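You operate a simulated robot arm through the tools that you are given. There is no shell and no other tool.

The job below is to be done with a simulated robot arm. You get a single attempt, and the scene is never put back.

Task
Put things in order on the crate lid. At the end: the green cartridge (marked "CHAIN") from the crate lid stands on top of the cream pale tortilla; the purple cartridge (marked "GEAR") stands where the green cartridge stood; the orange guide block stands where the black cartridge (marked "GEAR") stood; the black cartridge stands where the purple cartridge stood; whatever was shut is shut again. Leave all else as you found it, and nothing knocked over.

It is judged by the outcome, as a careful person would: the job done as asked, and still so three seconds after it is handed in. It fails if anything else is knocked over, pushed out of place, dropped, spilled or broken. A push-on lid holds only when it is set on centred and level and pressed home; a screw cap is set on level and turned clockwise until tight.

Robot
A 6-joint arm with a two-finger parallel gripper, fixed in place. Base frame: the origin is on the floor under the middle of its stand, x ahead of it, y to its left, z up; the work surface is at about z = 0.72. Readings come in m, rad, newtons and seconds.
With the tool pointing down near the work surface it reaches from about 0.22 to 0.62 m from the base axis. Its first joint turns from -1.152 to 1.152 rad. Payload 2.7 kg.
Tool frame: the origin (TCP) lies between the finger pads and is the grasp point; the fingertips stand 0.023 m ahead of it; z points along the fingers, y is the line along which they close. The gripper opens to 0.094 m. The fingers are 0.038 m wide and 0.01 m thick; the gripper's body (0.054 by 0.096 m) begins 0.039 m behind the TCP.
Orientation is that of the tool frame in the base frame, as [roll, pitch, yaw] about the fixed x, y, z axes, in that order (R = Rz(yaw) Ry(pitch) Rx(roll)). With the fingers straight down and closing along the base's y, the tool's x points along the base's -x, its y along +y and its z along -z.

Tools
- The arm moves only by the tool play_rows. Its argument "moves" is a list of rows, each a list of 6 numbers: the shift along the base's x, y, z in m, then the turn, a rotation vector about the base's x, y, z in rad. In form: [[dx, dy, dz, ax, ay, az], ...]. A call has 1 to 20 rows; each row is the pose to reach, as a shift and turn from the pose commanded when the call began. "gripper" is the finger opening in m, from 0 to 0.094, set as the call begins (left out, the last holds). Rows are played at 5 a second. More than 0.05 m and 0.15 rad between two rows, or a gripper value outside its range, and nothing of the call is played. Where a pose cannot be reached the arm comes as near as it can. A force on the tool above 40 N (or 10 N above the force at the start of the call, whichever is more), or a blocked arm, ends the call early, and 0.2 s more pass. The fingers move at their own pace (about 0.045 m/s each) and stop on an object; they squeeze with about 30 N. The grip force told is the motor's: it shows also when the fingers shut on nothing. Time passes only in rows, and 0.2 s behind the last, so rows that repeat a pose let the fingers close. It gives the time, the measured TCP pose, the force on the tool (base axes), the opening and the grip force at its end, in the units of the frame above (readings bear some noise), with the torque about the TCP (base axes, N m) and any sound that the robot's microphone picked up.
- Cameras (640 x 400 px; columns grow to the right, rows downward): "scene" is fixed at [0.0676, -0.4143, 1.3871]; the picture's right is [0.80, -0.60, 0.00], its down [-0.38, -0.51, -0.77] and it looks along [0.46, 0.62, -0.64] (base axes); focal length 368 px, centre (320, 200). "wrist" rides on the gripper at [0.086, 0.016, -0.074] in the tool frame; the picture's right is [-0.18, 0.98, 0.00], its down [-0.58, -0.11, -0.81] and it looks along [-0.79, -0.15, 0.59] (tool axes); focal length 243 px, centre (320, 200). There is no depth. A picture from a camera that has moved, and an enlarged one, comes with that camera's place and axes in the base frame and with its lens. The place of the scene camera against the robot may be out by one fixed shift of up to 0.025 m in any direction.
- camera(camera): a new picture of that camera. The clock stands still meanwhile.
- close_up(camera, box): a new picture of the part [left, top, right, bottom] of that camera's present view, enlarged. The clock stands still meanwhile.
- sign_off(): hands the job in; it is judged then, once.

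Places have to be worked out from the pictures, the camera data and where the tool is seen. Open the gripper and draw the arm clear of the work before you hand the job in, unless the task says otherwise.

The tools are called after "Request:" as name(argument=value, ...) on one line, values as JSON. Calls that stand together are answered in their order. play_rows: Moves the arm, as the interface text tells. Its arguments: {"type":"object","properties":{"moves":{"type":"array"},"gripper":{"type":"number"}},"required":["moves"]} The other tools are called the same way: camera (camera) takes a picture; close_up (camera, box) takes an enlarged picture of a part of a camera's view; sign_off () hands the job in.

At the start:

```text
t: 0.0
tool_pos: [0.4231, -0.131, 1.1026]
ee_rot: [3.141, 0.0, -3.141]
wrist_force: [0.3, -0.2, -0.7]
wrist_torque: [0.01, 0.01, -0.01]
width: 0.094
gripper_force: 0.1
```

scene: 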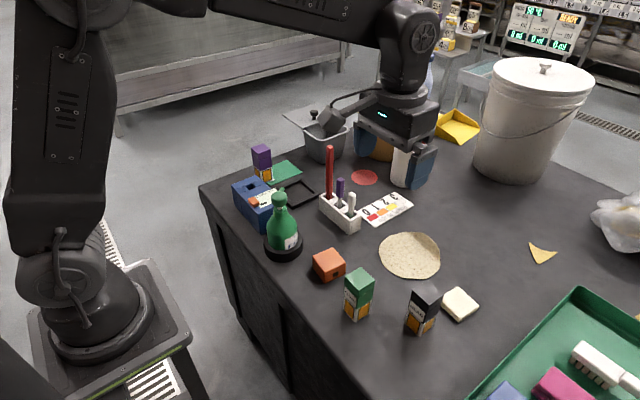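
wrist: 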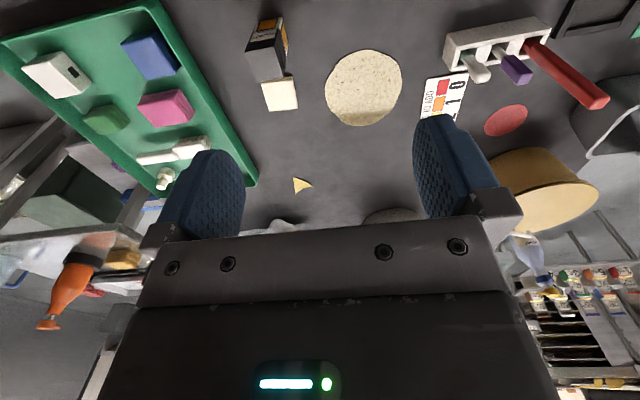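

I start by looking more closely at the scene from both cameras to find each object.

Request:
close_up(camera="scene", box=[200, 120, 400, 245])

Request:
close_up(camera="scene", box=[290, 220, 500, 351])

Request:
close_up(camera="scene", box=[440, 260, 640, 385])

Request:
close_up(camera="wrist", box=[220, 0, 640, 260])

```text
3.20 times, centred on (300, 182) of scene
camera zoom: at [0.0676, -0.4143, 1.3871], right [0.8, -0.6, 0.0], down [-0.38, -0.51, -0.77], along [0.46, 0.62, -0.64], focal length 1178 px, centre (384, 256)
```

zoom: 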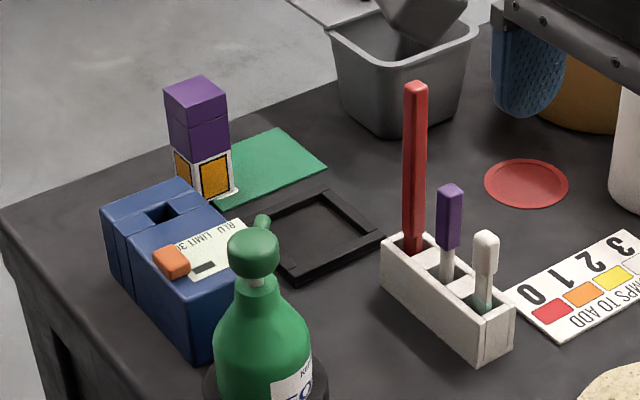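

```text
3.05 times, centred on (395, 286) of scene
camera zoom: at [0.0676, -0.4143, 1.3871], right [0.8, -0.6, 0.0], down [-0.38, -0.51, -0.77], along [0.46, 0.62, -0.64], focal length 1122 px, centre (91, -61)
```

zoom: 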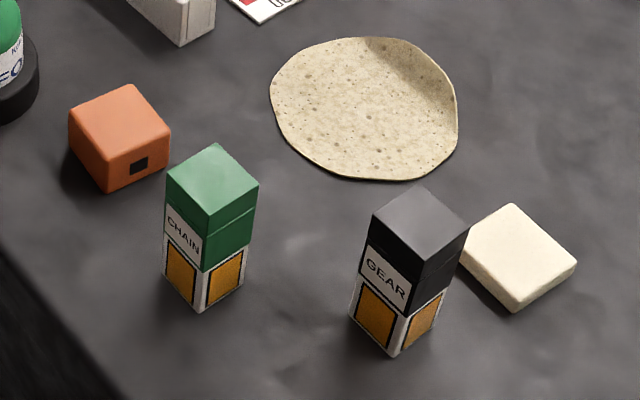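

```text
3.20 times, centred on (540, 322) of scene
camera zoom: at [0.0676, -0.4143, 1.3871], right [0.8, -0.6, 0.0], down [-0.38, -0.51, -0.77], along [0.46, 0.62, -0.64], focal length 1178 px, centre (-384, -192)
```

zoom: 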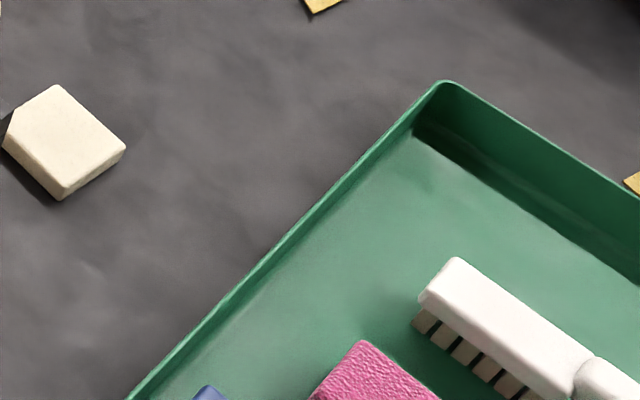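

```text
1.52 times, centred on (430, 130) of wrist
camera zoom: at [0.3352, -0.1164, 1.1773], right [0.18, 0.98, 0.0], down [0.58, -0.11, 0.81], along [0.79, -0.15, -0.59], focal length 370 px, centre (152, 307)
```

zoom: 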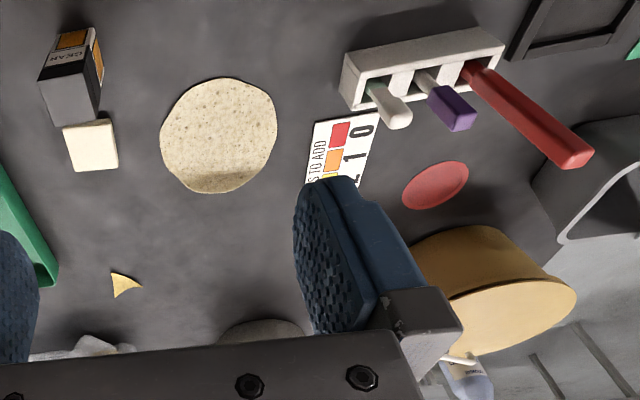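

The work surface holds all the pieces, and nothing blocks a simple chain: green → tortilla, purple → green's spot, black → purple's spot, orange → black's spot. I estimate green near (0.39,-0.11), black near (0.47,-0.20), orange near (0.41,0.01), purple near (0.47,0.41), and I draw the wrist camera back to get better measurements.

Request:
play_rows(moves=[[-0.036, 0.005, -0.02, 0, 0, 0], [-0.072, 0.01, -0.045, 0, 0, 0], [-0.108, 0.015, -0.07, 0, 0, 0], [-0.143, 0.021, -0.1, 0, 0, 0], [-0.143, 0.021, -0.1, 0, 0, 0]], gripper=0.094)

Request:
camera(camera="wrist")

Request:
camera(camera="scene")

```text
t: 1.2
tool_pos: [0.2803, -0.1085, 1.0034]
ee_rot: [3.14, 0.0, -3.14]
wrist_force: [-1.0, -0.4, 0.0]
wrist_torque: [0.01, -0.03, -0.03]
width: 0.094
gripper_force: 0.0
```

```text
taken
camera wrist: at [0.192, -0.0937, 1.0792], right [0.18, 0.98, 0.0], down [0.58, -0.11, 0.81], along [0.79, -0.15, -0.59], focal length 243 px, centre (320, 200)
```

wrist: 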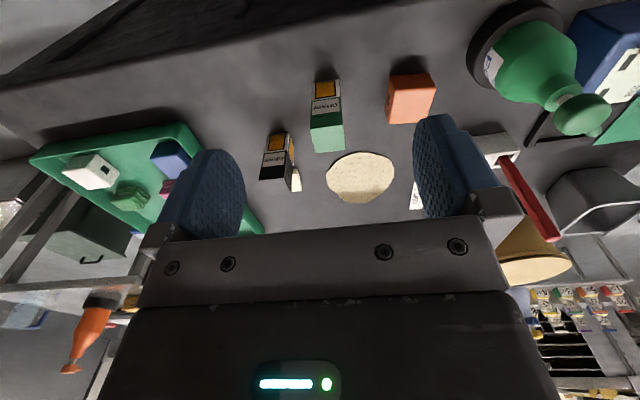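

```text
taken
```

scene: 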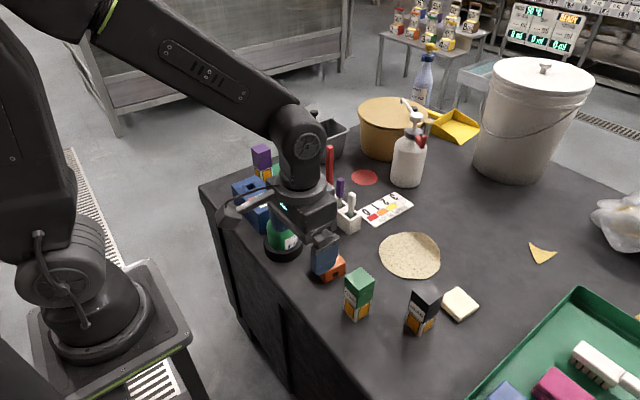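

The wrist view now shows green, black and orange well. I enlarge it to read the base corners.

Request:
close_up(camera="wrist", box=[240, 60, 448, 190])

```text
3.08 times, centred on (344, 125) of wrist
camera zoom: at [0.192, -0.0937, 1.0792], right [0.18, 0.98, 0.0], down [0.58, -0.11, 0.81], along [0.79, -0.15, -0.59], focal length 746 px, centre (246, 431)
```

zoom: 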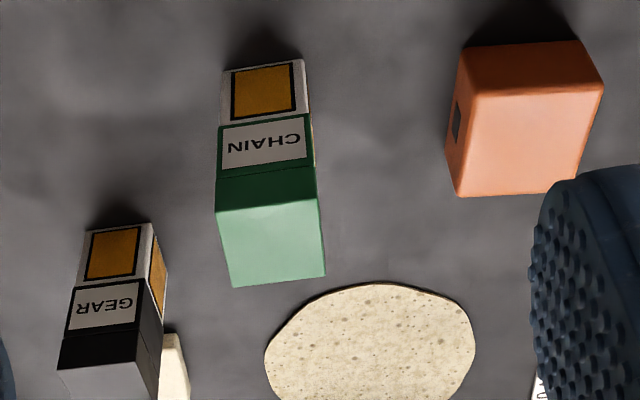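

The wrist triangulation puts green at about (0.400,-0.120) with sides 0.041 and top near z 0.828, and black at about (0.480,-0.220). Orange is at about (0.417,0.000) turned roughly -0.12 rad, and the tortilla centre is at about (0.610,-0.080). I move above green with the gripper open and check the alignment before lowering.

Request:
play_rows(moves=[[0.03, -0.003, -0.02, 0, 0, 0], [0.06, -0.006, -0.045, 0, 0, 0], [0.09, -0.009, -0.075, 0, 0, 0], [0.1204, -0.0105, -0.105, 0, 0, 0], [0.1204, -0.0105, -0.1226, 0, 0, 0], [0.1204, -0.0105, -0.1226, 0, 0, 0]], gripper=0.094)

Request:
camera(camera="wrist")

Request:
camera(camera="scene")

```text
t: 2.6
tool_pos: [0.4013, -0.1211, 0.8794]
ee_rot: [3.142, 0.0, 3.141]
wrist_force: [0.9, -0.6, -0.3]
wrist_torque: [-0.01, 0.03, 0.02]
width: 0.094
gripper_force: 0.0
```

```text
taken
camera wrist: at [0.3124, -0.1067, 0.9543], right [0.18, 0.98, 0.0], down [0.58, -0.11, 0.81], along [0.79, -0.15, -0.59], focal length 243 px, centre (320, 200)
```

wrist: 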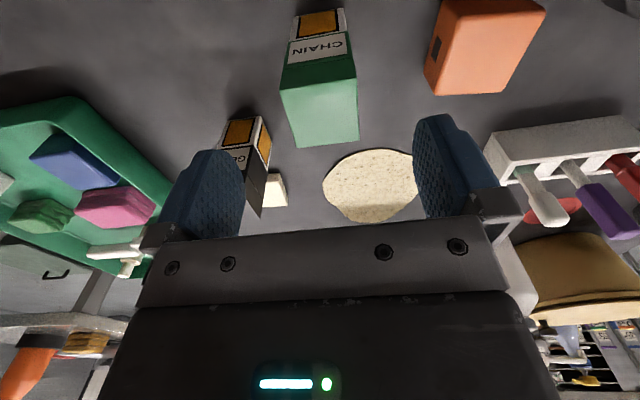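

```text
taken
```

scene: 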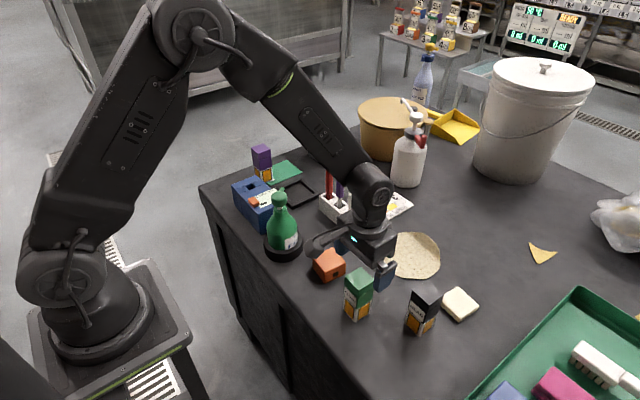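

The triangulated top of green is at z≈0.83, centred at about (0.399,-0.122), so the tool is well aligned. I lower to z 0.80, which keeps the palm clear of the top, and look before closing.

Request:
play_rows(moves=[[-0.001, 0, -0.03, 0, 0, 0], [-0.001, 0, -0.06, 0, 0, 0], [-0.001, 0, -0.08, 0, 0, 0], [-0.001, 0, -0.08, 0, 0, 0]])

Request:
camera(camera="wrist")

Request:
close_up(camera="scene", box=[290, 220, 500, 351])

```text
t: 3.6
tool_pos: [0.3998, -0.1203, 0.8002]
ee_rot: [-3.142, 0.0, -3.141]
wrist_force: [-0.5, 0.8, -0.4]
wrist_torque: [-0.01, 0.0, 0.01]
width: 0.0942
gripper_force: 0.2
```

```text
taken
camera wrist: at [0.3113, -0.1055, 0.8751], right [0.18, 0.98, 0.0], down [0.58, -0.11, 0.81], along [0.79, -0.15, -0.59], focal length 243 px, centre (320, 200)
```

wrist: 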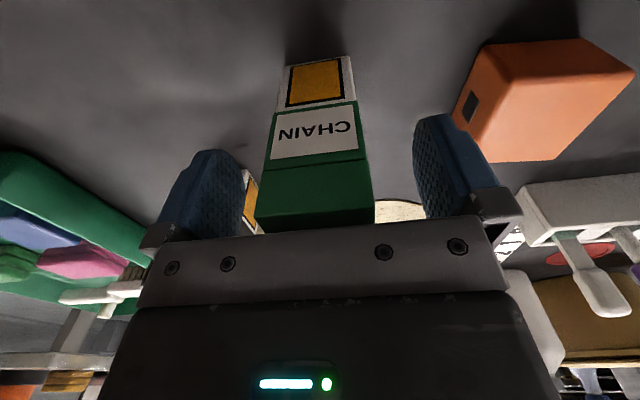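

```text
3.05 times, centred on (395, 286) of scene
camera zoom: at [0.0676, -0.4143, 1.3871], right [0.8, -0.6, 0.0], down [-0.38, -0.51, -0.77], along [0.46, 0.62, -0.64], focal length 1122 px, centre (91, -61)
```

zoom: 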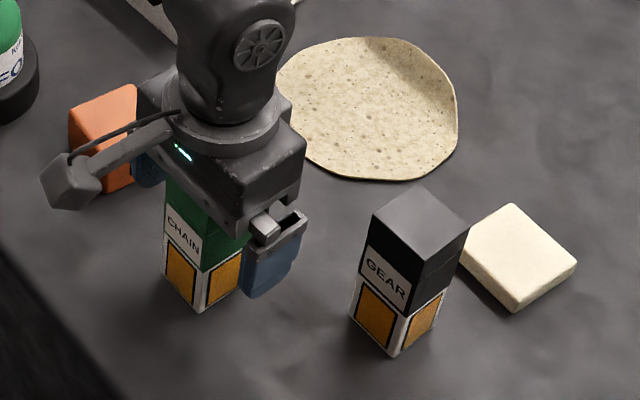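

Green sits between the open fingers with space on both sides and clear of the palm. I close the gripper here.

Request:
play_rows(moves=[[0, 0, 0, 0, 0, 0], [0, 0, 0, 0, 0, 0], [0, 0, 0, 0, 0, 0], [0, 0, 0, 0, 0, 0], [0, 0, 0, 0, 0, 0]], gripper=0.03)

Request:
camera(camera="wrist")

```text
t: 4.8
tool_pos: [0.3997, -0.1207, 0.8001]
ee_rot: [3.142, -0.001, -3.141]
wrist_force: [0.6, 0.8, 0.5]
wrist_torque: [0.04, 0.01, 0.04]
width: 0.0405
gripper_force: 30.2
```

```text
taken
camera wrist: at [0.3112, -0.1054, 0.8755], right [0.18, 0.98, 0.0], down [0.58, -0.11, 0.81], along [0.79, -0.15, -0.59], focal length 243 px, centre (320, 200)
```

wrist: 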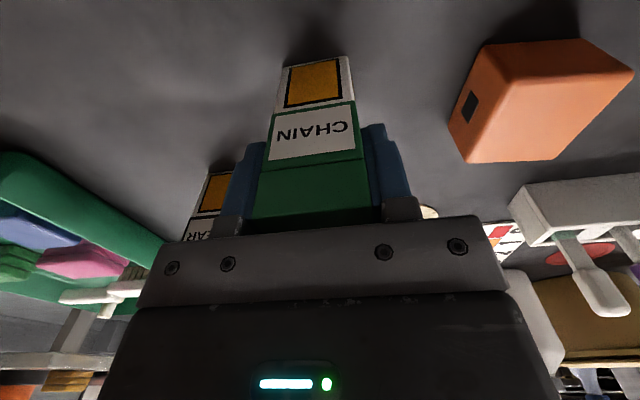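

Green is gripped at 0.0405 m width with 30 N. I lift it slowly and check that it hangs well.

Request:
play_rows(moves=[[0, 0, 0.01, 0, 0, 0], [0, 0, 0.03, 0, 0, 0], [0, 0, 0.055, 0, 0, 0], [0, 0, 0.08, 0, 0, 0], [0, 0, 0.08, 0, 0, 0]])

Request:
camera(camera="wrist")

Request:
close_up(camera="scene", box=[290, 200, 500, 331])

```text
t: 6.0
tool_pos: [0.399, -0.1219, 0.8795]
ee_rot: [-3.141, 0.001, -3.141]
wrist_force: [0.6, -0.5, -0.9]
wrist_torque: [0.03, 0.0, -0.02]
width: 0.0408
gripper_force: 30.3
```

```text
taken
camera wrist: at [0.3102, -0.1069, 0.9543], right [0.18, 0.98, 0.0], down [0.58, -0.11, 0.81], along [0.79, -0.15, -0.59], focal length 243 px, centre (320, 200)
```

wrist: 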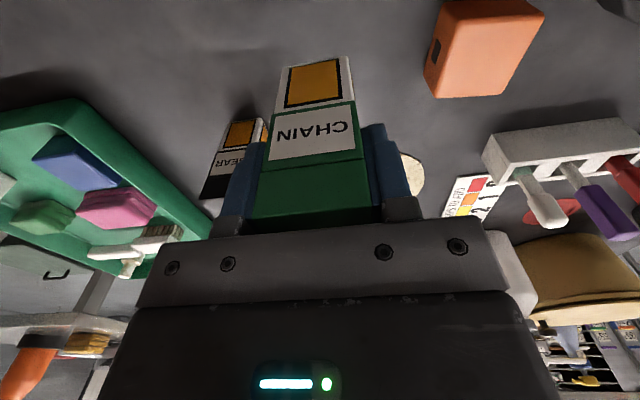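

```text
3.05 times, centred on (395, 266) of scene
camera zoom: at [0.0676, -0.4143, 1.3871], right [0.8, -0.6, 0.0], down [-0.38, -0.51, -0.77], along [0.46, 0.62, -0.64], focal length 1122 px, centre (91, 0)
```

zoom: 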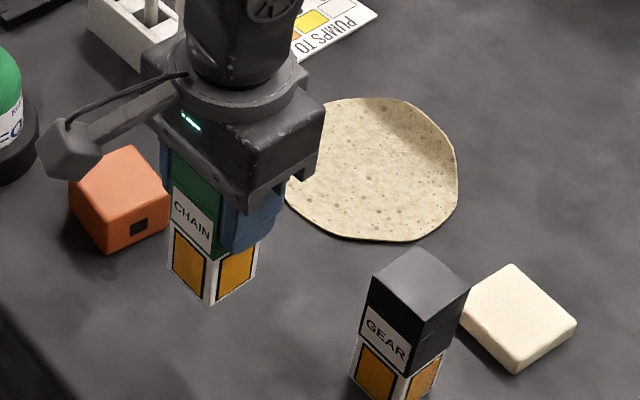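

Green is lifted whole with cap and body together. I carry it level above the tortilla centre at about (0.606,-0.080).

Request:
play_rows(moves=[[0.03, 0.006, 0, 0, 0, 0], [0.07, 0.014, 0, 0, 0, 0], [0.11, 0.022, 0, 0, 0, 0], [0.15, 0.03, 0, 0, 0, 0], [0.185, 0.037, 0, 0, 0, 0], [0.2065, 0.0405, 0, 0, 0, 0], [0.2065, 0.0405, 0, 0, 0, 0]])

Request:
camera(camera="wrist")

Request:
close_up(camera="scene", box=[320, 180, 530, 311])

```text
t: 7.6
tool_pos: [0.6059, -0.0784, 0.8815]
ee_rot: [3.14, -0.001, -3.14]
wrist_force: [-0.6, 0.4, -1.3]
wrist_torque: [-0.02, 0.0, 0.05]
width: 0.0408
gripper_force: 29.5
```

```text
taken
camera wrist: at [0.5182, -0.0639, 0.9556], right [0.18, 0.98, 0.0], down [0.58, -0.11, 0.81], along [0.79, -0.15, -0.59], focal length 243 px, centre (320, 200)
```

wrist: 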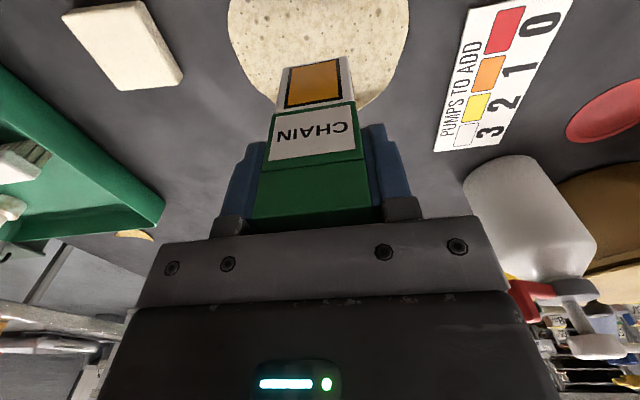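

```text
3.05 times, centred on (425, 246) of scene
camera zoom: at [0.0677, -0.4143, 1.3871], right [0.8, -0.6, 0.0], down [-0.38, -0.51, -0.77], along [0.46, 0.62, -0.64], focal length 1122 px, centre (0, 61)
```

zoom: 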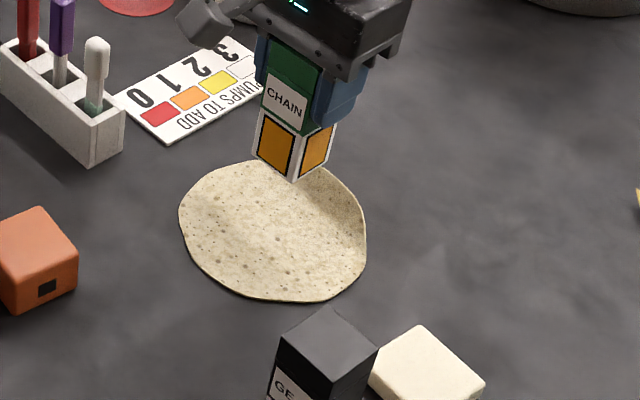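

The cartridge hangs right over the tortilla's middle. I lower it to just above the surface and then go in small steps, watching the force.

Request:
play_rows(moves=[[0, -0.001, -0.025, 0, 0, 0], [0, -0.001, -0.05, 0, 0, 0], [0, -0.001, -0.068, 0, 0, 0], [0, -0.001, -0.073, 0, 0, 0], [0, -0.001, -0.073, 0, 0, 0]])

Request:
close_up(camera="scene", box=[370, 220, 450, 270])

Request:
close_up(camera="wrist", box=[220, 0, 420, 125])

```text
t: 8.8
tool_pos: [0.6069, -0.0817, 0.8073]
ee_rot: [-3.141, 0.0, 3.141]
wrist_force: [-0.2, -0.7, -2.2]
wrist_torque: [0.01, -0.04, -0.04]
width: 0.0406
gripper_force: 30.2
```

```text
8.00 times, centred on (410, 245) of scene
camera zoom: at [0.0677, -0.4143, 1.3871], right [0.8, -0.6, 0.0], down [-0.38, -0.51, -0.77], along [0.46, 0.62, -0.64], focal length 2944 px, centre (-400, -160)
```

zoom: 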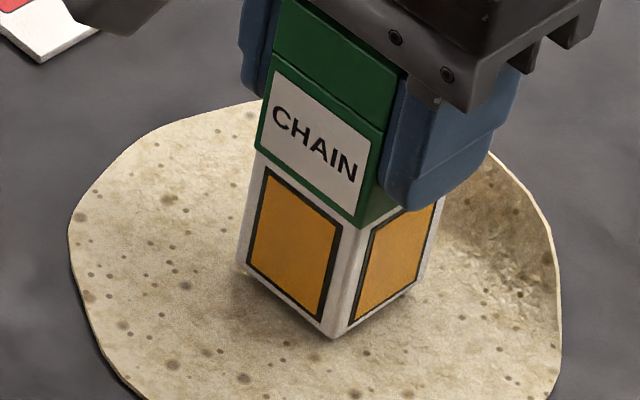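

```text
3.20 times, centred on (320, 62) of wrist
camera zoom: at [0.5186, -0.0669, 0.8825], right [0.18, 0.98, 0.0], down [0.58, -0.11, 0.81], along [0.79, -0.15, -0.59], focal length 776 px, centre (320, 640)
```

zoom: 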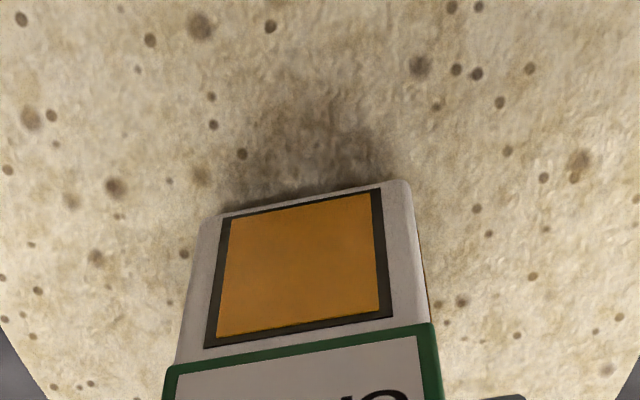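

It is nearly touching, with a little shadow gap below. I lower in small steps of 2 mm and read the force.

Request:
play_rows(moves=[[0, 0, -0.001, 0, 0, 0], [0, 0, -0.002, 0, 0, 0], [0, 0, -0.002, 0, 0, 0]])

```text
t: 9.6
tool_pos: [0.6058, -0.0817, 0.8048]
ee_rot: [-3.141, -0.001, -3.141]
wrist_force: [-0.1, 0.1, -1.5]
wrist_torque: [-0.02, 0.02, -0.01]
width: 0.0405
gripper_force: 30.0
```

No contact force yet, so I go down 2 mm more.

Request:
play_rows(moves=[[0, 0, -0.001, 0, 0, 0], [0, 0, -0.002, 0, 0, 0], [0, 0, -0.002, 0, 0, 0]])

Request:
close_up(camera="scene", box=[370, 220, 450, 270])

```text
t: 10.4
tool_pos: [0.606, -0.0823, 0.8042]
ee_rot: [-3.141, 0.002, 3.141]
wrist_force: [-0.4, -1.5, 2.0]
wrist_torque: [-0.04, 0.05, -0.04]
width: 0.0407
gripper_force: 29.8
```

```text
8.00 times, centred on (410, 245) of scene
camera zoom: at [0.0676, -0.4143, 1.3871], right [0.8, -0.6, 0.0], down [-0.38, -0.51, -0.77], along [0.46, 0.62, -0.64], focal length 2944 px, centre (-400, -160)
```

zoom: 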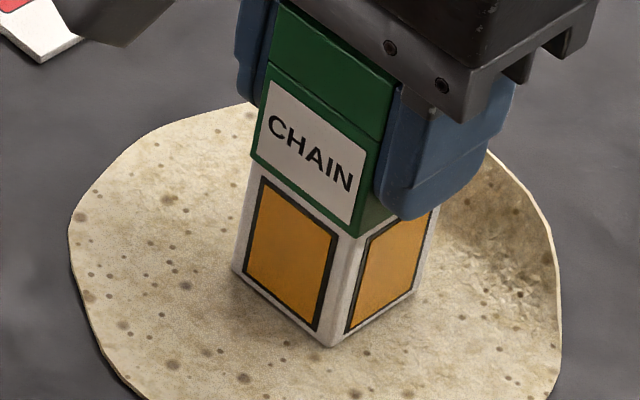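

The z force rose by about 3.5 N, so the base is resting on the tortilla. I open the fingers in place, then check that it stands.

Request:
play_rows(moves=[[0, 0, 0.0005, 0, 0, 0], [0, 0, 0.0005, 0, 0, 0], [0, 0, 0.0005, 0, 0, 0], [0, 0, 0.0005, 0, 0, 0]], gripper=0.08)

Request:
camera(camera="wrist")

Request:
close_up(camera="scene", box=[350, 200, 470, 275])

```text
t: 11.4
tool_pos: [0.6075, -0.0824, 0.8039]
ee_rot: [-3.14, 0.0, 3.141]
wrist_force: [-0.4, 0.0, 0.3]
wrist_torque: [0.04, 0.02, -0.01]
width: 0.08
gripper_force: 0.0
```

```text
taken
camera wrist: at [0.5183, -0.0663, 0.8789], right [0.18, 0.98, 0.0], down [0.58, -0.11, 0.81], along [0.79, -0.15, -0.59], focal length 243 px, centre (320, 200)
```

wrist: 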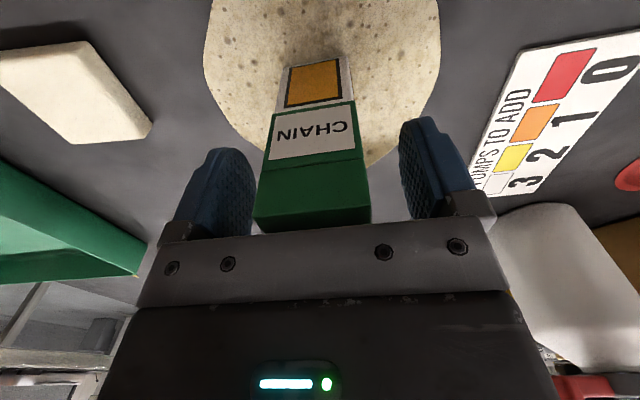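

```text
5.33 times, centred on (410, 238) of scene
camera zoom: at [0.0676, -0.4143, 1.3871], right [0.8, -0.6, 0.0], down [-0.38, -0.51, -0.77], along [0.46, 0.62, -0.64], focal length 1963 px, centre (-160, 0)
```

zoom: 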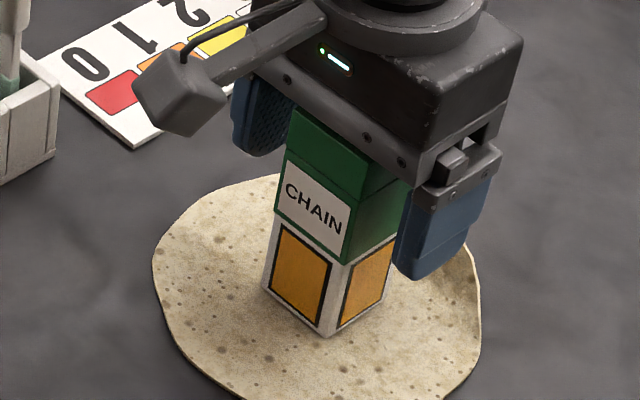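

Green stands alone and upright on the tortilla. I lift straight up, clear of it, then travel high towards the purple cartridge and open the gripper fully.

Request:
play_rows(moves=[[0, 0, 0.04, 0, 0, 0], [0, 0, 0.085, 0, 0, 0], [0, 0, 0.13, 0, 0, 0], [-0.02, 0.02, 0.165, 0, 0, 0], [-0.0413, 0.0559, 0.176, 0, 0, 0], [-0.0627, 0.0918, 0.1765, 0, 0, 0], [-0.084, 0.1277, 0.1765, 0, 0, 0], [-0.1053, 0.1636, 0.1765, 0, 0, 0], [-0.1267, 0.1995, 0.1765, 0, 0, 0], [-0.148, 0.2355, 0.1765, 0, 0, 0], [-0.1693, 0.2714, 0.1765, 0, 0, 0], [-0.1907, 0.3073, 0.1765, 0, 0, 0], [-0.212, 0.3432, 0.1765, 0, 0, 0], [-0.2333, 0.3792, 0.1765, 0, 0, 0], [-0.2547, 0.4151, 0.1765, 0, 0, 0], [-0.276, 0.451, 0.1765, 0, 0, 0], [-0.276, 0.451, 0.1765, 0, 0, 0]], gripper=0.094)

Request:
camera(camera="wrist")

Request:
camera(camera="scene")

```text
t: 15.0
tool_pos: [0.3312, 0.3708, 0.98]
ee_rot: [-3.14, -0.001, -3.141]
wrist_force: [0.2, 0.1, 0.2]
wrist_torque: [0.02, -0.01, -0.03]
width: 0.0941
gripper_force: 0.0
```

```text
taken
camera wrist: at [0.2424, 0.3852, 1.0547], right [0.18, 0.98, 0.0], down [0.58, -0.11, 0.81], along [0.79, -0.15, -0.59], focal length 243 px, centre (320, 200)
```

wrist: 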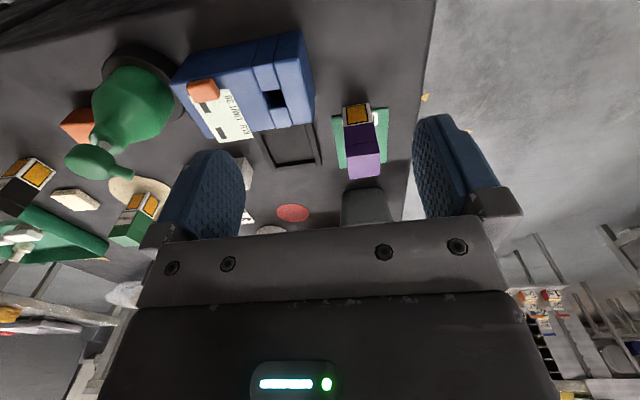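

```text
taken
```

scene: 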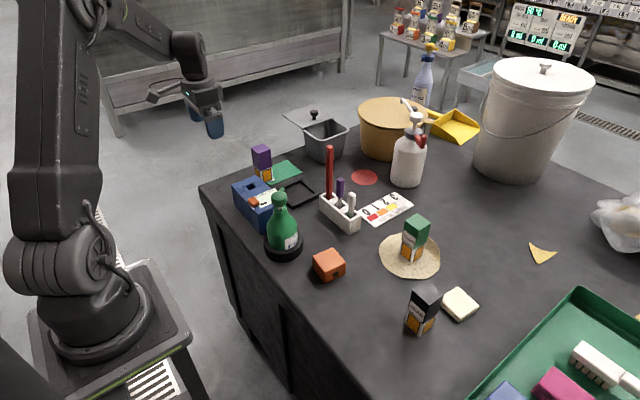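

Green still stands on the tortilla. I enlarge the wrist view around the purple cartridge to read its base and how it stands on the green card.

Request:
close_up(camera="wrist", box=[300, 80, 420, 200])

Request:
close_up(camera="scene", box=[225, 130, 321, 190])

```text
3.33 times, centred on (360, 140) of wrist
camera zoom: at [0.2424, 0.3852, 1.0547], right [0.18, 0.98, 0.0], down [0.58, -0.11, 0.81], along [0.79, -0.15, -0.59], focal length 809 px, centre (187, 400)
```

zoom: 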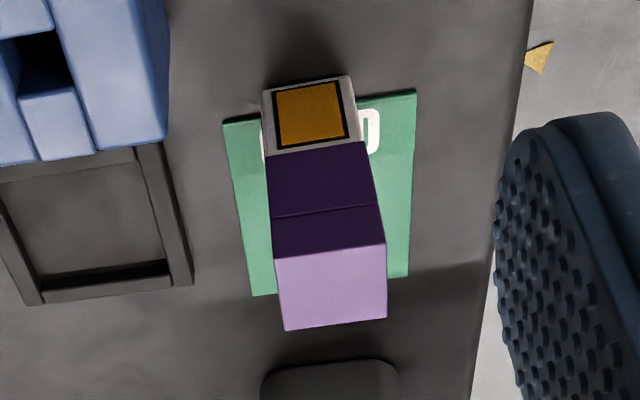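

```text
6.67 times, centred on (273, 160) of scene
camera zoom: at [0.0676, -0.4143, 1.3871], right [0.8, -0.6, 0.0], down [-0.38, -0.51, -0.77], along [0.46, 0.62, -0.64], focal length 2453 px, centre (633, 467)
```

zoom: 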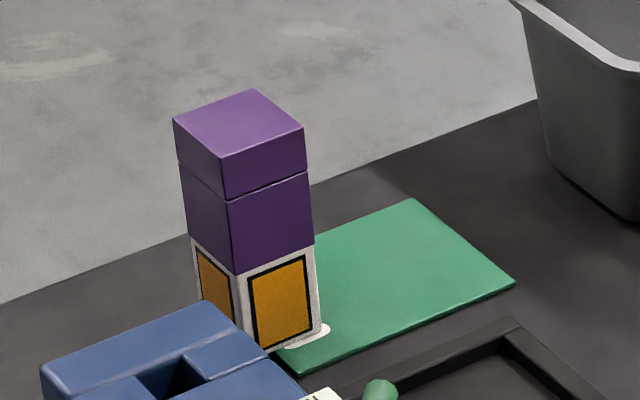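

Purple stands at about (0.482,0.400), aligned with the base axes, its base overhanging the near edge of the green card, which starts at x≈0.4755. That is 0.626 m from the base, so I first move above it to check the reach.

Request:
play_rows(moves=[[0.04, 0.008, -0.01, 0, 0, 0], [0.08, 0.016, -0.03, 0, 0, 0], [0.12, 0.024, -0.055, 0, 0, 0], [0.152, 0.0295, -0.08, 0, 0, 0], [0.152, 0.0295, -0.08, 0, 0, 0], [0.152, 0.0295, -0.08, 0, 0, 0]])

Request:
camera(camera="wrist")

Request:
close_up(camera="scene", box=[200, 90, 360, 190])

```text
t: 16.4
tool_pos: [0.4823, 0.3987, 0.8992]
ee_rot: [3.141, 0.001, -3.14]
wrist_force: [0.6, 0.2, -0.4]
wrist_torque: [-0.01, -0.01, 0.02]
width: 0.0941
gripper_force: 0.0
```

```text
taken
camera wrist: at [0.393, 0.4141, 0.9743], right [0.18, 0.98, 0.0], down [0.58, -0.11, 0.81], along [0.79, -0.15, -0.59], focal length 243 px, centre (320, 200)
```

wrist: 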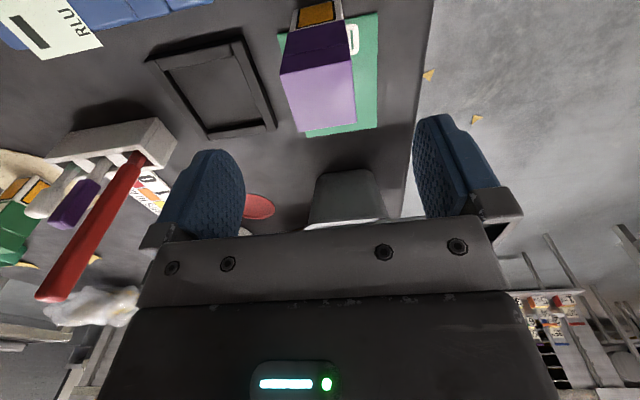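

```text
4.00 times, centred on (280, 140) of scene
camera zoom: at [0.0676, -0.4143, 1.3871], right [0.8, -0.6, 0.0], down [-0.38, -0.51, -0.77], along [0.46, 0.62, -0.64], focal length 1472 px, centre (480, 440)
```

zoom: 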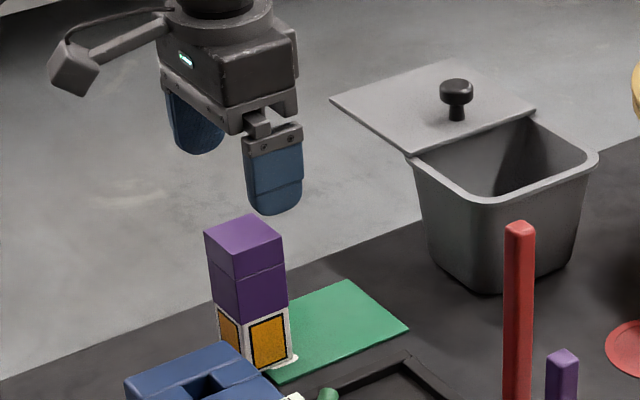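

Reach is fine and the top's corners average to (0.481,0.399), right under the tool. I lower to z 0.802.

Request:
play_rows(moves=[[-0.001, -0.0003, -0.03, 0, 0, 0], [-0.001, -0.0003, -0.06, 0, 0, 0], [-0.001, -0.0003, -0.085, 0, 0, 0], [-0.001, -0.0003, -0.098, 0, 0, 0], [-0.001, -0.0003, -0.098, 0, 0, 0]])

Request:
camera(camera="wrist")

Request:
close_up(camera="scene", box=[200, 110, 360, 210])

```text
t: 17.6
tool_pos: [0.4826, 0.3988, 0.8022]
ee_rot: [3.141, 0.001, -3.14]
wrist_force: [0.1, 0.1, 0.2]
wrist_torque: [0.02, 0.03, 0.02]
width: 0.0941
gripper_force: 0.0
```

```text
taken
camera wrist: at [0.3934, 0.4134, 0.8763], right [0.18, 0.98, 0.0], down [0.58, -0.11, 0.81], along [0.79, -0.15, -0.59], focal length 243 px, centre (320, 200)
```

wrist: 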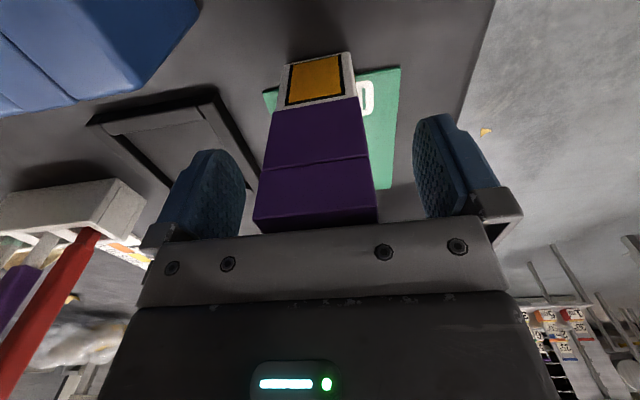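

```text
4.00 times, centred on (280, 160) of scene
camera zoom: at [0.0676, -0.4143, 1.3871], right [0.8, -0.6, 0.0], down [-0.38, -0.51, -0.77], along [0.46, 0.62, -0.64], focal length 1472 px, centre (480, 360)
```

zoom: 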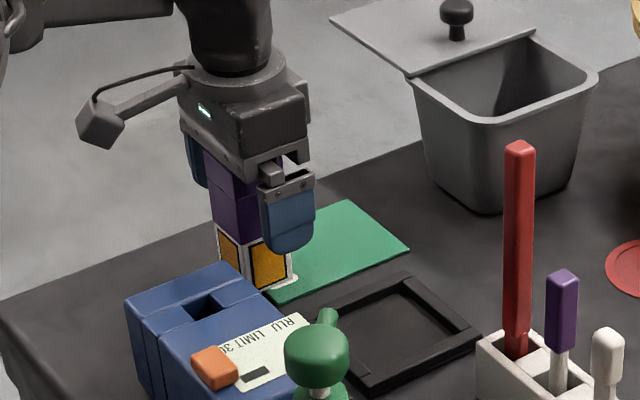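

The fingers straddle purple just as they did green. I close the gripper.

Request:
play_rows(moves=[[0, 0, 0, 0, 0, 0], [0, 0, 0, 0, 0, 0], [0, 0, 0, 0, 0, 0], [0, 0, 0, 0, 0, 0], [0, 0, 0, 0, 0, 0]], gripper=0.03)

Request:
close_up(camera="wrist", box=[220, 20, 420, 145])

```text
t: 18.8
tool_pos: [0.4814, 0.3981, 0.8006]
ee_rot: [-3.141, 0.0, -3.141]
wrist_force: [0.4, 0.4, 0.9]
wrist_torque: [-0.02, 0.02, -0.03]
width: 0.0406
gripper_force: 29.4
```

```text
3.20 times, centred on (320, 82) of wrist
camera zoom: at [0.3933, 0.4134, 0.8765], right [0.18, 0.98, 0.0], down [0.58, -0.11, 0.81], along [0.79, -0.15, -0.59], focal length 776 px, centre (320, 576)
```

zoom: 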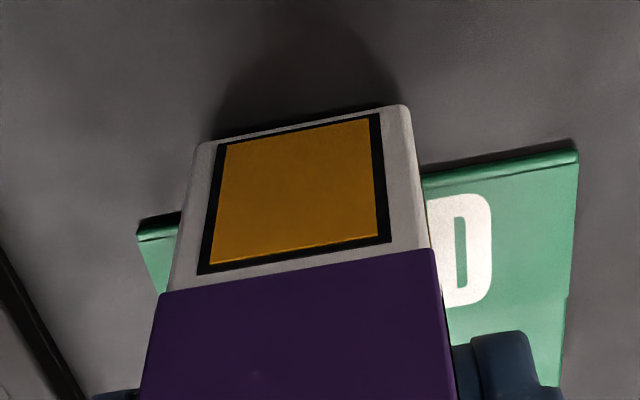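

Purple is gripped at 0.0406 m. I lift gently and check that the card stays behind.

Request:
play_rows(moves=[[0, 0, 0.008, 0, 0, 0], [0, 0, 0.025, 0, 0, 0], [0, 0, 0.055, 0, 0, 0], [0, 0, 0.095, 0, 0, 0], [0, 0, 0.13, 0, 0, 0], [0, 0, 0.13, 0, 0, 0]])

Request:
close_up(camera="wrist", box=[160, 0, 480, 200])

Request:
close_up(camera="scene", box=[200, 90, 360, 190])

```text
t: 20.2
tool_pos: [0.4806, 0.3975, 0.9322]
ee_rot: [3.14, -0.001, -3.139]
wrist_force: [0.4, 0.3, -1.1]
wrist_torque: [-0.01, 0.0, 0.02]
width: 0.0405
gripper_force: 29.7
```

```text
2.00 times, centred on (320, 100) of wrist
camera zoom: at [0.3921, 0.4131, 1.0073], right [0.18, 0.98, 0.0], down [0.58, -0.11, 0.81], along [0.79, -0.15, -0.59], focal length 485 px, centre (320, 400)
```

zoom: 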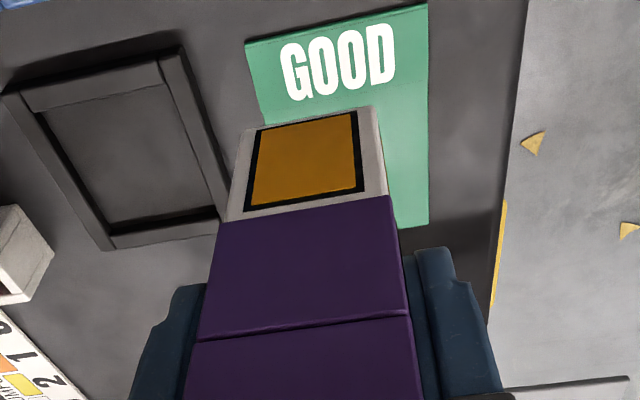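

```text
4.00 times, centred on (280, 140) of scene
camera zoom: at [0.0676, -0.4143, 1.3871], right [0.8, -0.6, 0.0], down [-0.38, -0.51, -0.77], along [0.46, 0.62, -0.64], focal length 1472 px, centre (480, 440)
```

zoom: 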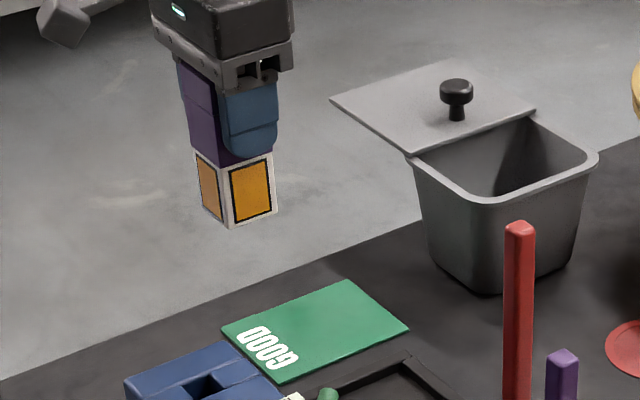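

The card marked "GOOD" stays in place and purple hangs straight. I carry it high, with its base above all the bottles, to over the place where green stood, (0.3995,-0.121).

Request:
play_rows(moves=[[-0.003, -0.02, 0.035, 0, 0, 0], [-0.008, -0.05, 0.07, 0, 0, 0], [-0.014, -0.09, 0.1, 0, 0, 0], [-0.02, -0.13, 0.108, 0, 0, 0], [-0.0265, -0.17, 0.108, 0, 0, 0], [-0.033, -0.21, 0.108, 0, 0, 0], [-0.039, -0.25, 0.108, 0, 0, 0], [-0.0455, -0.29, 0.108, 0, 0, 0], [-0.052, -0.33, 0.108, 0, 0, 0], [-0.058, -0.37, 0.108, 0, 0, 0], [-0.064, -0.41, 0.108, 0, 0, 0], [-0.0705, -0.45, 0.108, 0, 0, 0], [-0.0765, -0.49, 0.108, 0, 0, 0], [-0.0815, -0.5202, 0.108, 0, 0, 0], [-0.0815, -0.5202, 0.108, 0, 0, 0]])

Request:
camera(camera="wrist")

Request:
camera(camera="scene")

```text
refused: row 3 steps farther than a row can; nothing moved
```

```text
taken
camera wrist: at [0.3921, 0.4131, 1.0073], right [0.18, 0.98, 0.0], down [0.58, -0.11, 0.81], along [0.79, -0.15, -0.59], focal length 243 px, centre (320, 200)
```

wrist: 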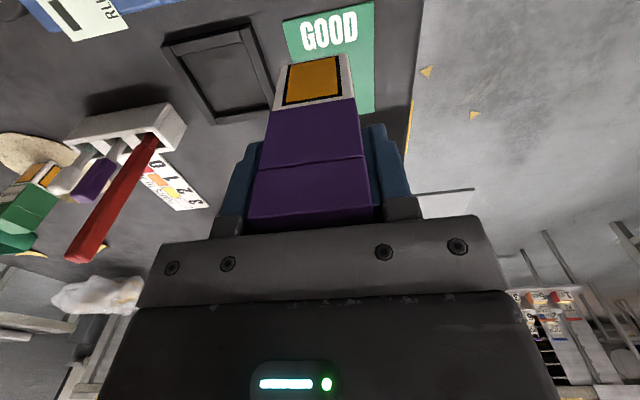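

```text
taken
```

scene: 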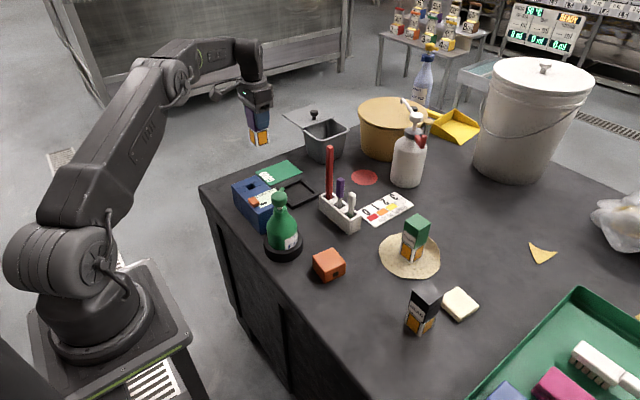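

The call was refused because one step was a hair too long, and nothing moved. I send the same path with shorter steps.

Request:
play_rows(moves=[[-0.003, -0.02, 0.035, 0, 0, 0], [-0.008, -0.045, 0.07, 0, 0, 0], [-0.013, -0.075, 0.1, 0, 0, 0], [-0.018, -0.113, 0.108, 0, 0, 0], [-0.024, -0.153, 0.108, 0, 0, 0], [-0.03, -0.193, 0.108, 0, 0, 0], [-0.036, -0.233, 0.108, 0, 0, 0], [-0.042, -0.273, 0.108, 0, 0, 0], [-0.048, -0.313, 0.108, 0, 0, 0], [-0.054, -0.353, 0.108, 0, 0, 0], [-0.06, -0.393, 0.108, 0, 0, 0], [-0.066, -0.433, 0.108, 0, 0, 0], [-0.073, -0.473, 0.108, 0, 0, 0], [-0.079, -0.505, 0.108, 0, 0, 0], [-0.0815, -0.5202, 0.108, 0, 0, 0], [-0.0815, -0.5202, 0.108, 0, 0, 0]])

Request:
camera(camera="wrist")

Request:
camera(camera="scene")

```text
t: 23.6
tool_pos: [0.4, -0.1211, 1.0396]
ee_rot: [3.141, 0.0, -3.141]
wrist_force: [0.7, -0.1, 1.0]
wrist_torque: [-0.02, 0.03, 0.0]
width: 0.0406
gripper_force: 29.9
```

```text
taken
camera wrist: at [0.3119, -0.1067, 1.1135], right [0.18, 0.98, 0.0], down [0.58, -0.11, 0.81], along [0.79, -0.15, -0.59], focal length 243 px, centre (320, 200)
```

wrist: 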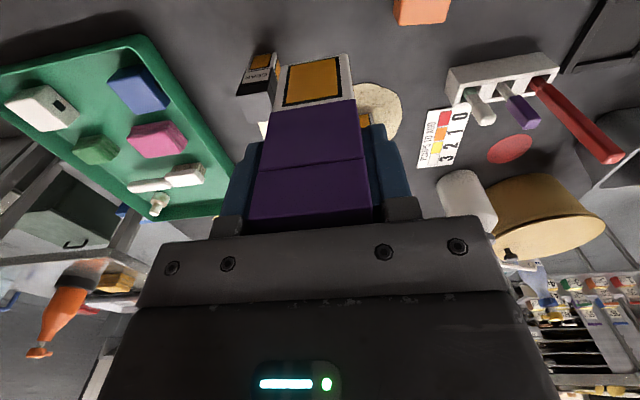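

```text
taken
```

scene: 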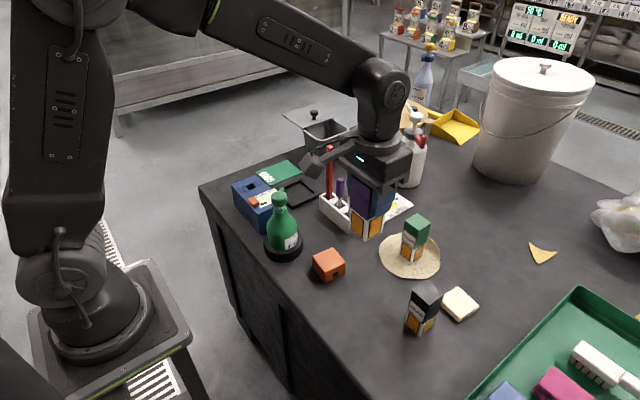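

Purple hangs above green's old place. I lower it until just above the surface.

Request:
play_rows(moves=[[0, 0, -0.04, 0, 0, 0], [0, 0, -0.08, 0, 0, 0], [0, 0, -0.12, 0, 0, 0], [0, 0, -0.16, 0, 0, 0], [0, 0, -0.195, 0, 0, 0], [0, 0, -0.22, 0, 0, 0], [0, 0, -0.234, 0, 0, 0], [0, 0, -0.234, 0, 0, 0]])

Request:
close_up(camera="scene", box=[320, 260, 416, 320])

Request:
camera(camera="wrist")

```text
t: 25.4
tool_pos: [0.3991, -0.1211, 0.8051]
ee_rot: [3.141, 0.0, -3.14]
wrist_force: [0.0, 0.4, -1.8]
wrist_torque: [0.01, 0.0, 0.0]
width: 0.0406
gripper_force: 30.2
```

```text
6.67 times, centred on (368, 290) of scene
camera zoom: at [0.0676, -0.4143, 1.3871], right [0.8, -0.6, 0.0], down [-0.38, -0.51, -0.77], along [0.46, 0.62, -0.64], focal length 2453 px, centre (0, -400)
```

zoom: 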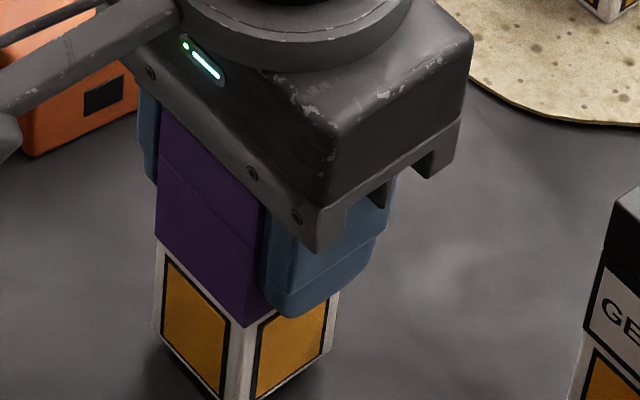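

```text
taken
camera wrist: at [0.3103, -0.1066, 0.8791], right [0.18, 0.98, 0.0], down [0.58, -0.11, 0.81], along [0.79, -0.15, -0.59], focal length 243 px, centre (320, 200)
```

wrist: 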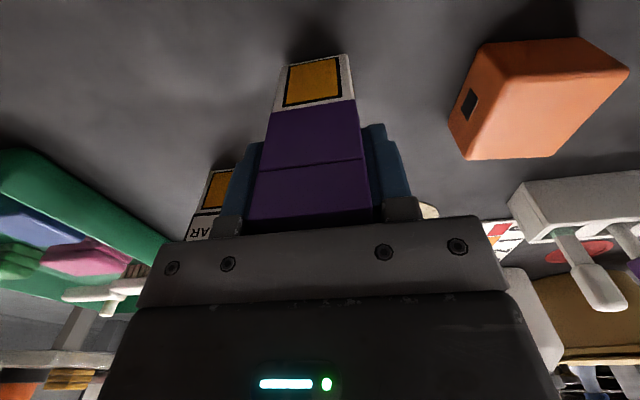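

Purple is a few millimetres above the surface at the right place. I lower in 1 mm steps.

Request:
play_rows(moves=[[0, 0, -0.001, 0, 0, 0], [0, 0, -0.002, 0, 0, 0], [0, 0, -0.003, 0, 0, 0], [0, 0, -0.004, 0, 0, 0], [0, 0, -0.004, 0, 0, 0]])

```text
t: 26.6
tool_pos: [0.4003, -0.1218, 0.8014]
ee_rot: [-3.14, 0.002, -3.141]
wrist_force: [-0.6, 0.3, -1.0]
wrist_torque: [0.04, -0.03, 0.0]
width: 0.0406
gripper_force: 30.2
```

Still no clear contact force (z about -1 N, the hanging weight). I go down another 2 mm.

Request:
play_rows(moves=[[0, 0, -0.001, 0, 0, 0], [0, 0, -0.002, 0, 0, 0], [0, 0, -0.002, 0, 0, 0]])

Request:
close_up(camera="scene", box=[320, 270, 416, 330])

```text
t: 27.4
tool_pos: [0.3994, -0.1224, 0.8006]
ee_rot: [3.142, 0.001, 3.14]
wrist_force: [-1.2, 0.6, -2.0]
wrist_torque: [0.0, -0.02, 0.0]
width: 0.0407
gripper_force: 29.9
```

```text
6.67 times, centred on (368, 300) of scene
camera zoom: at [0.0676, -0.4143, 1.3871], right [0.8, -0.6, 0.0], down [-0.38, -0.51, -0.77], along [0.46, 0.62, -0.64], focal length 2453 px, centre (0, -467)
```

zoom: 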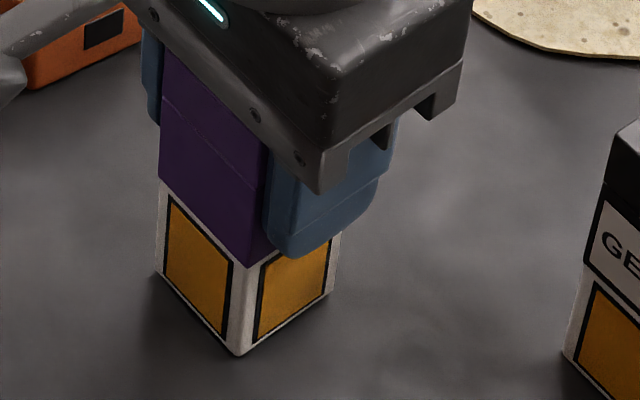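

The base corners match where green's were in the first picture to about a pixel. I go 1–2 mm lower until the force shows contact.

Request:
play_rows(moves=[[0, 0, -0.001, 0, 0, 0], [0, 0, -0.0015, 0, 0, 0], [0, 0, -0.0015, 0, 0, 0]])

```text
t: 28.2
tool_pos: [0.3995, -0.1211, 0.7991]
ee_rot: [3.141, -0.001, -3.14]
wrist_force: [-0.1, 1.2, 2.7]
wrist_torque: [0.11, 0.11, -0.03]
width: 0.0405
gripper_force: 30.4
```

Contact shows (z force +2.7 N). I open the gripper to 0.08 and check that purple stands.

Request:
play_rows(moves=[[0, 0, 0.0005, 0, 0, 0], [0, 0, 0.0005, 0, 0, 0], [0, 0, 0.0005, 0, 0, 0], [0, 0, 0.0005, 0, 0, 0]], gripper=0.08)

Request:
camera(camera="wrist")

Request:
close_up(camera="scene", box=[290, 240, 482, 360])

```text
t: 29.2
tool_pos: [0.3998, -0.1219, 0.7991]
ee_rot: [3.141, 0.0, 3.14]
wrist_force: [-0.2, 0.1, -0.5]
wrist_torque: [0.02, -0.04, -0.02]
width: 0.08
gripper_force: 0.1
```

```text
taken
camera wrist: at [0.3114, -0.1064, 0.8737], right [0.18, 0.98, 0.0], down [0.58, -0.11, 0.81], along [0.79, -0.15, -0.59], focal length 243 px, centre (320, 200)
```

wrist: 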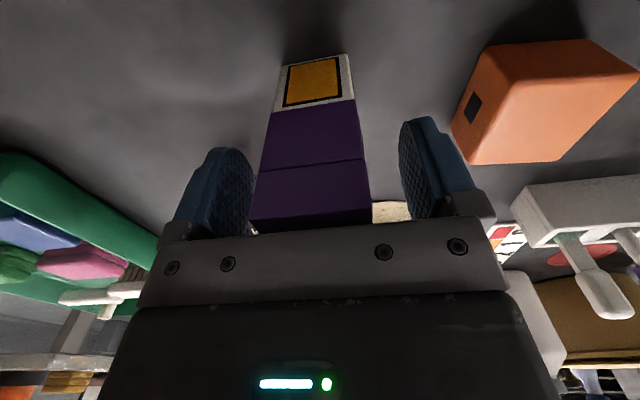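

```text
3.33 times, centred on (386, 300) of scene
camera zoom: at [0.0676, -0.4143, 1.3871], right [0.8, -0.6, 0.0], down [-0.38, -0.51, -0.77], along [0.46, 0.62, -0.64], focal length 1227 px, centre (100, -133)
```

zoom: 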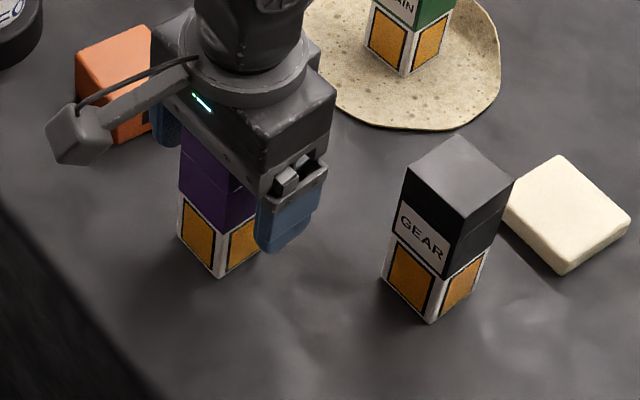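

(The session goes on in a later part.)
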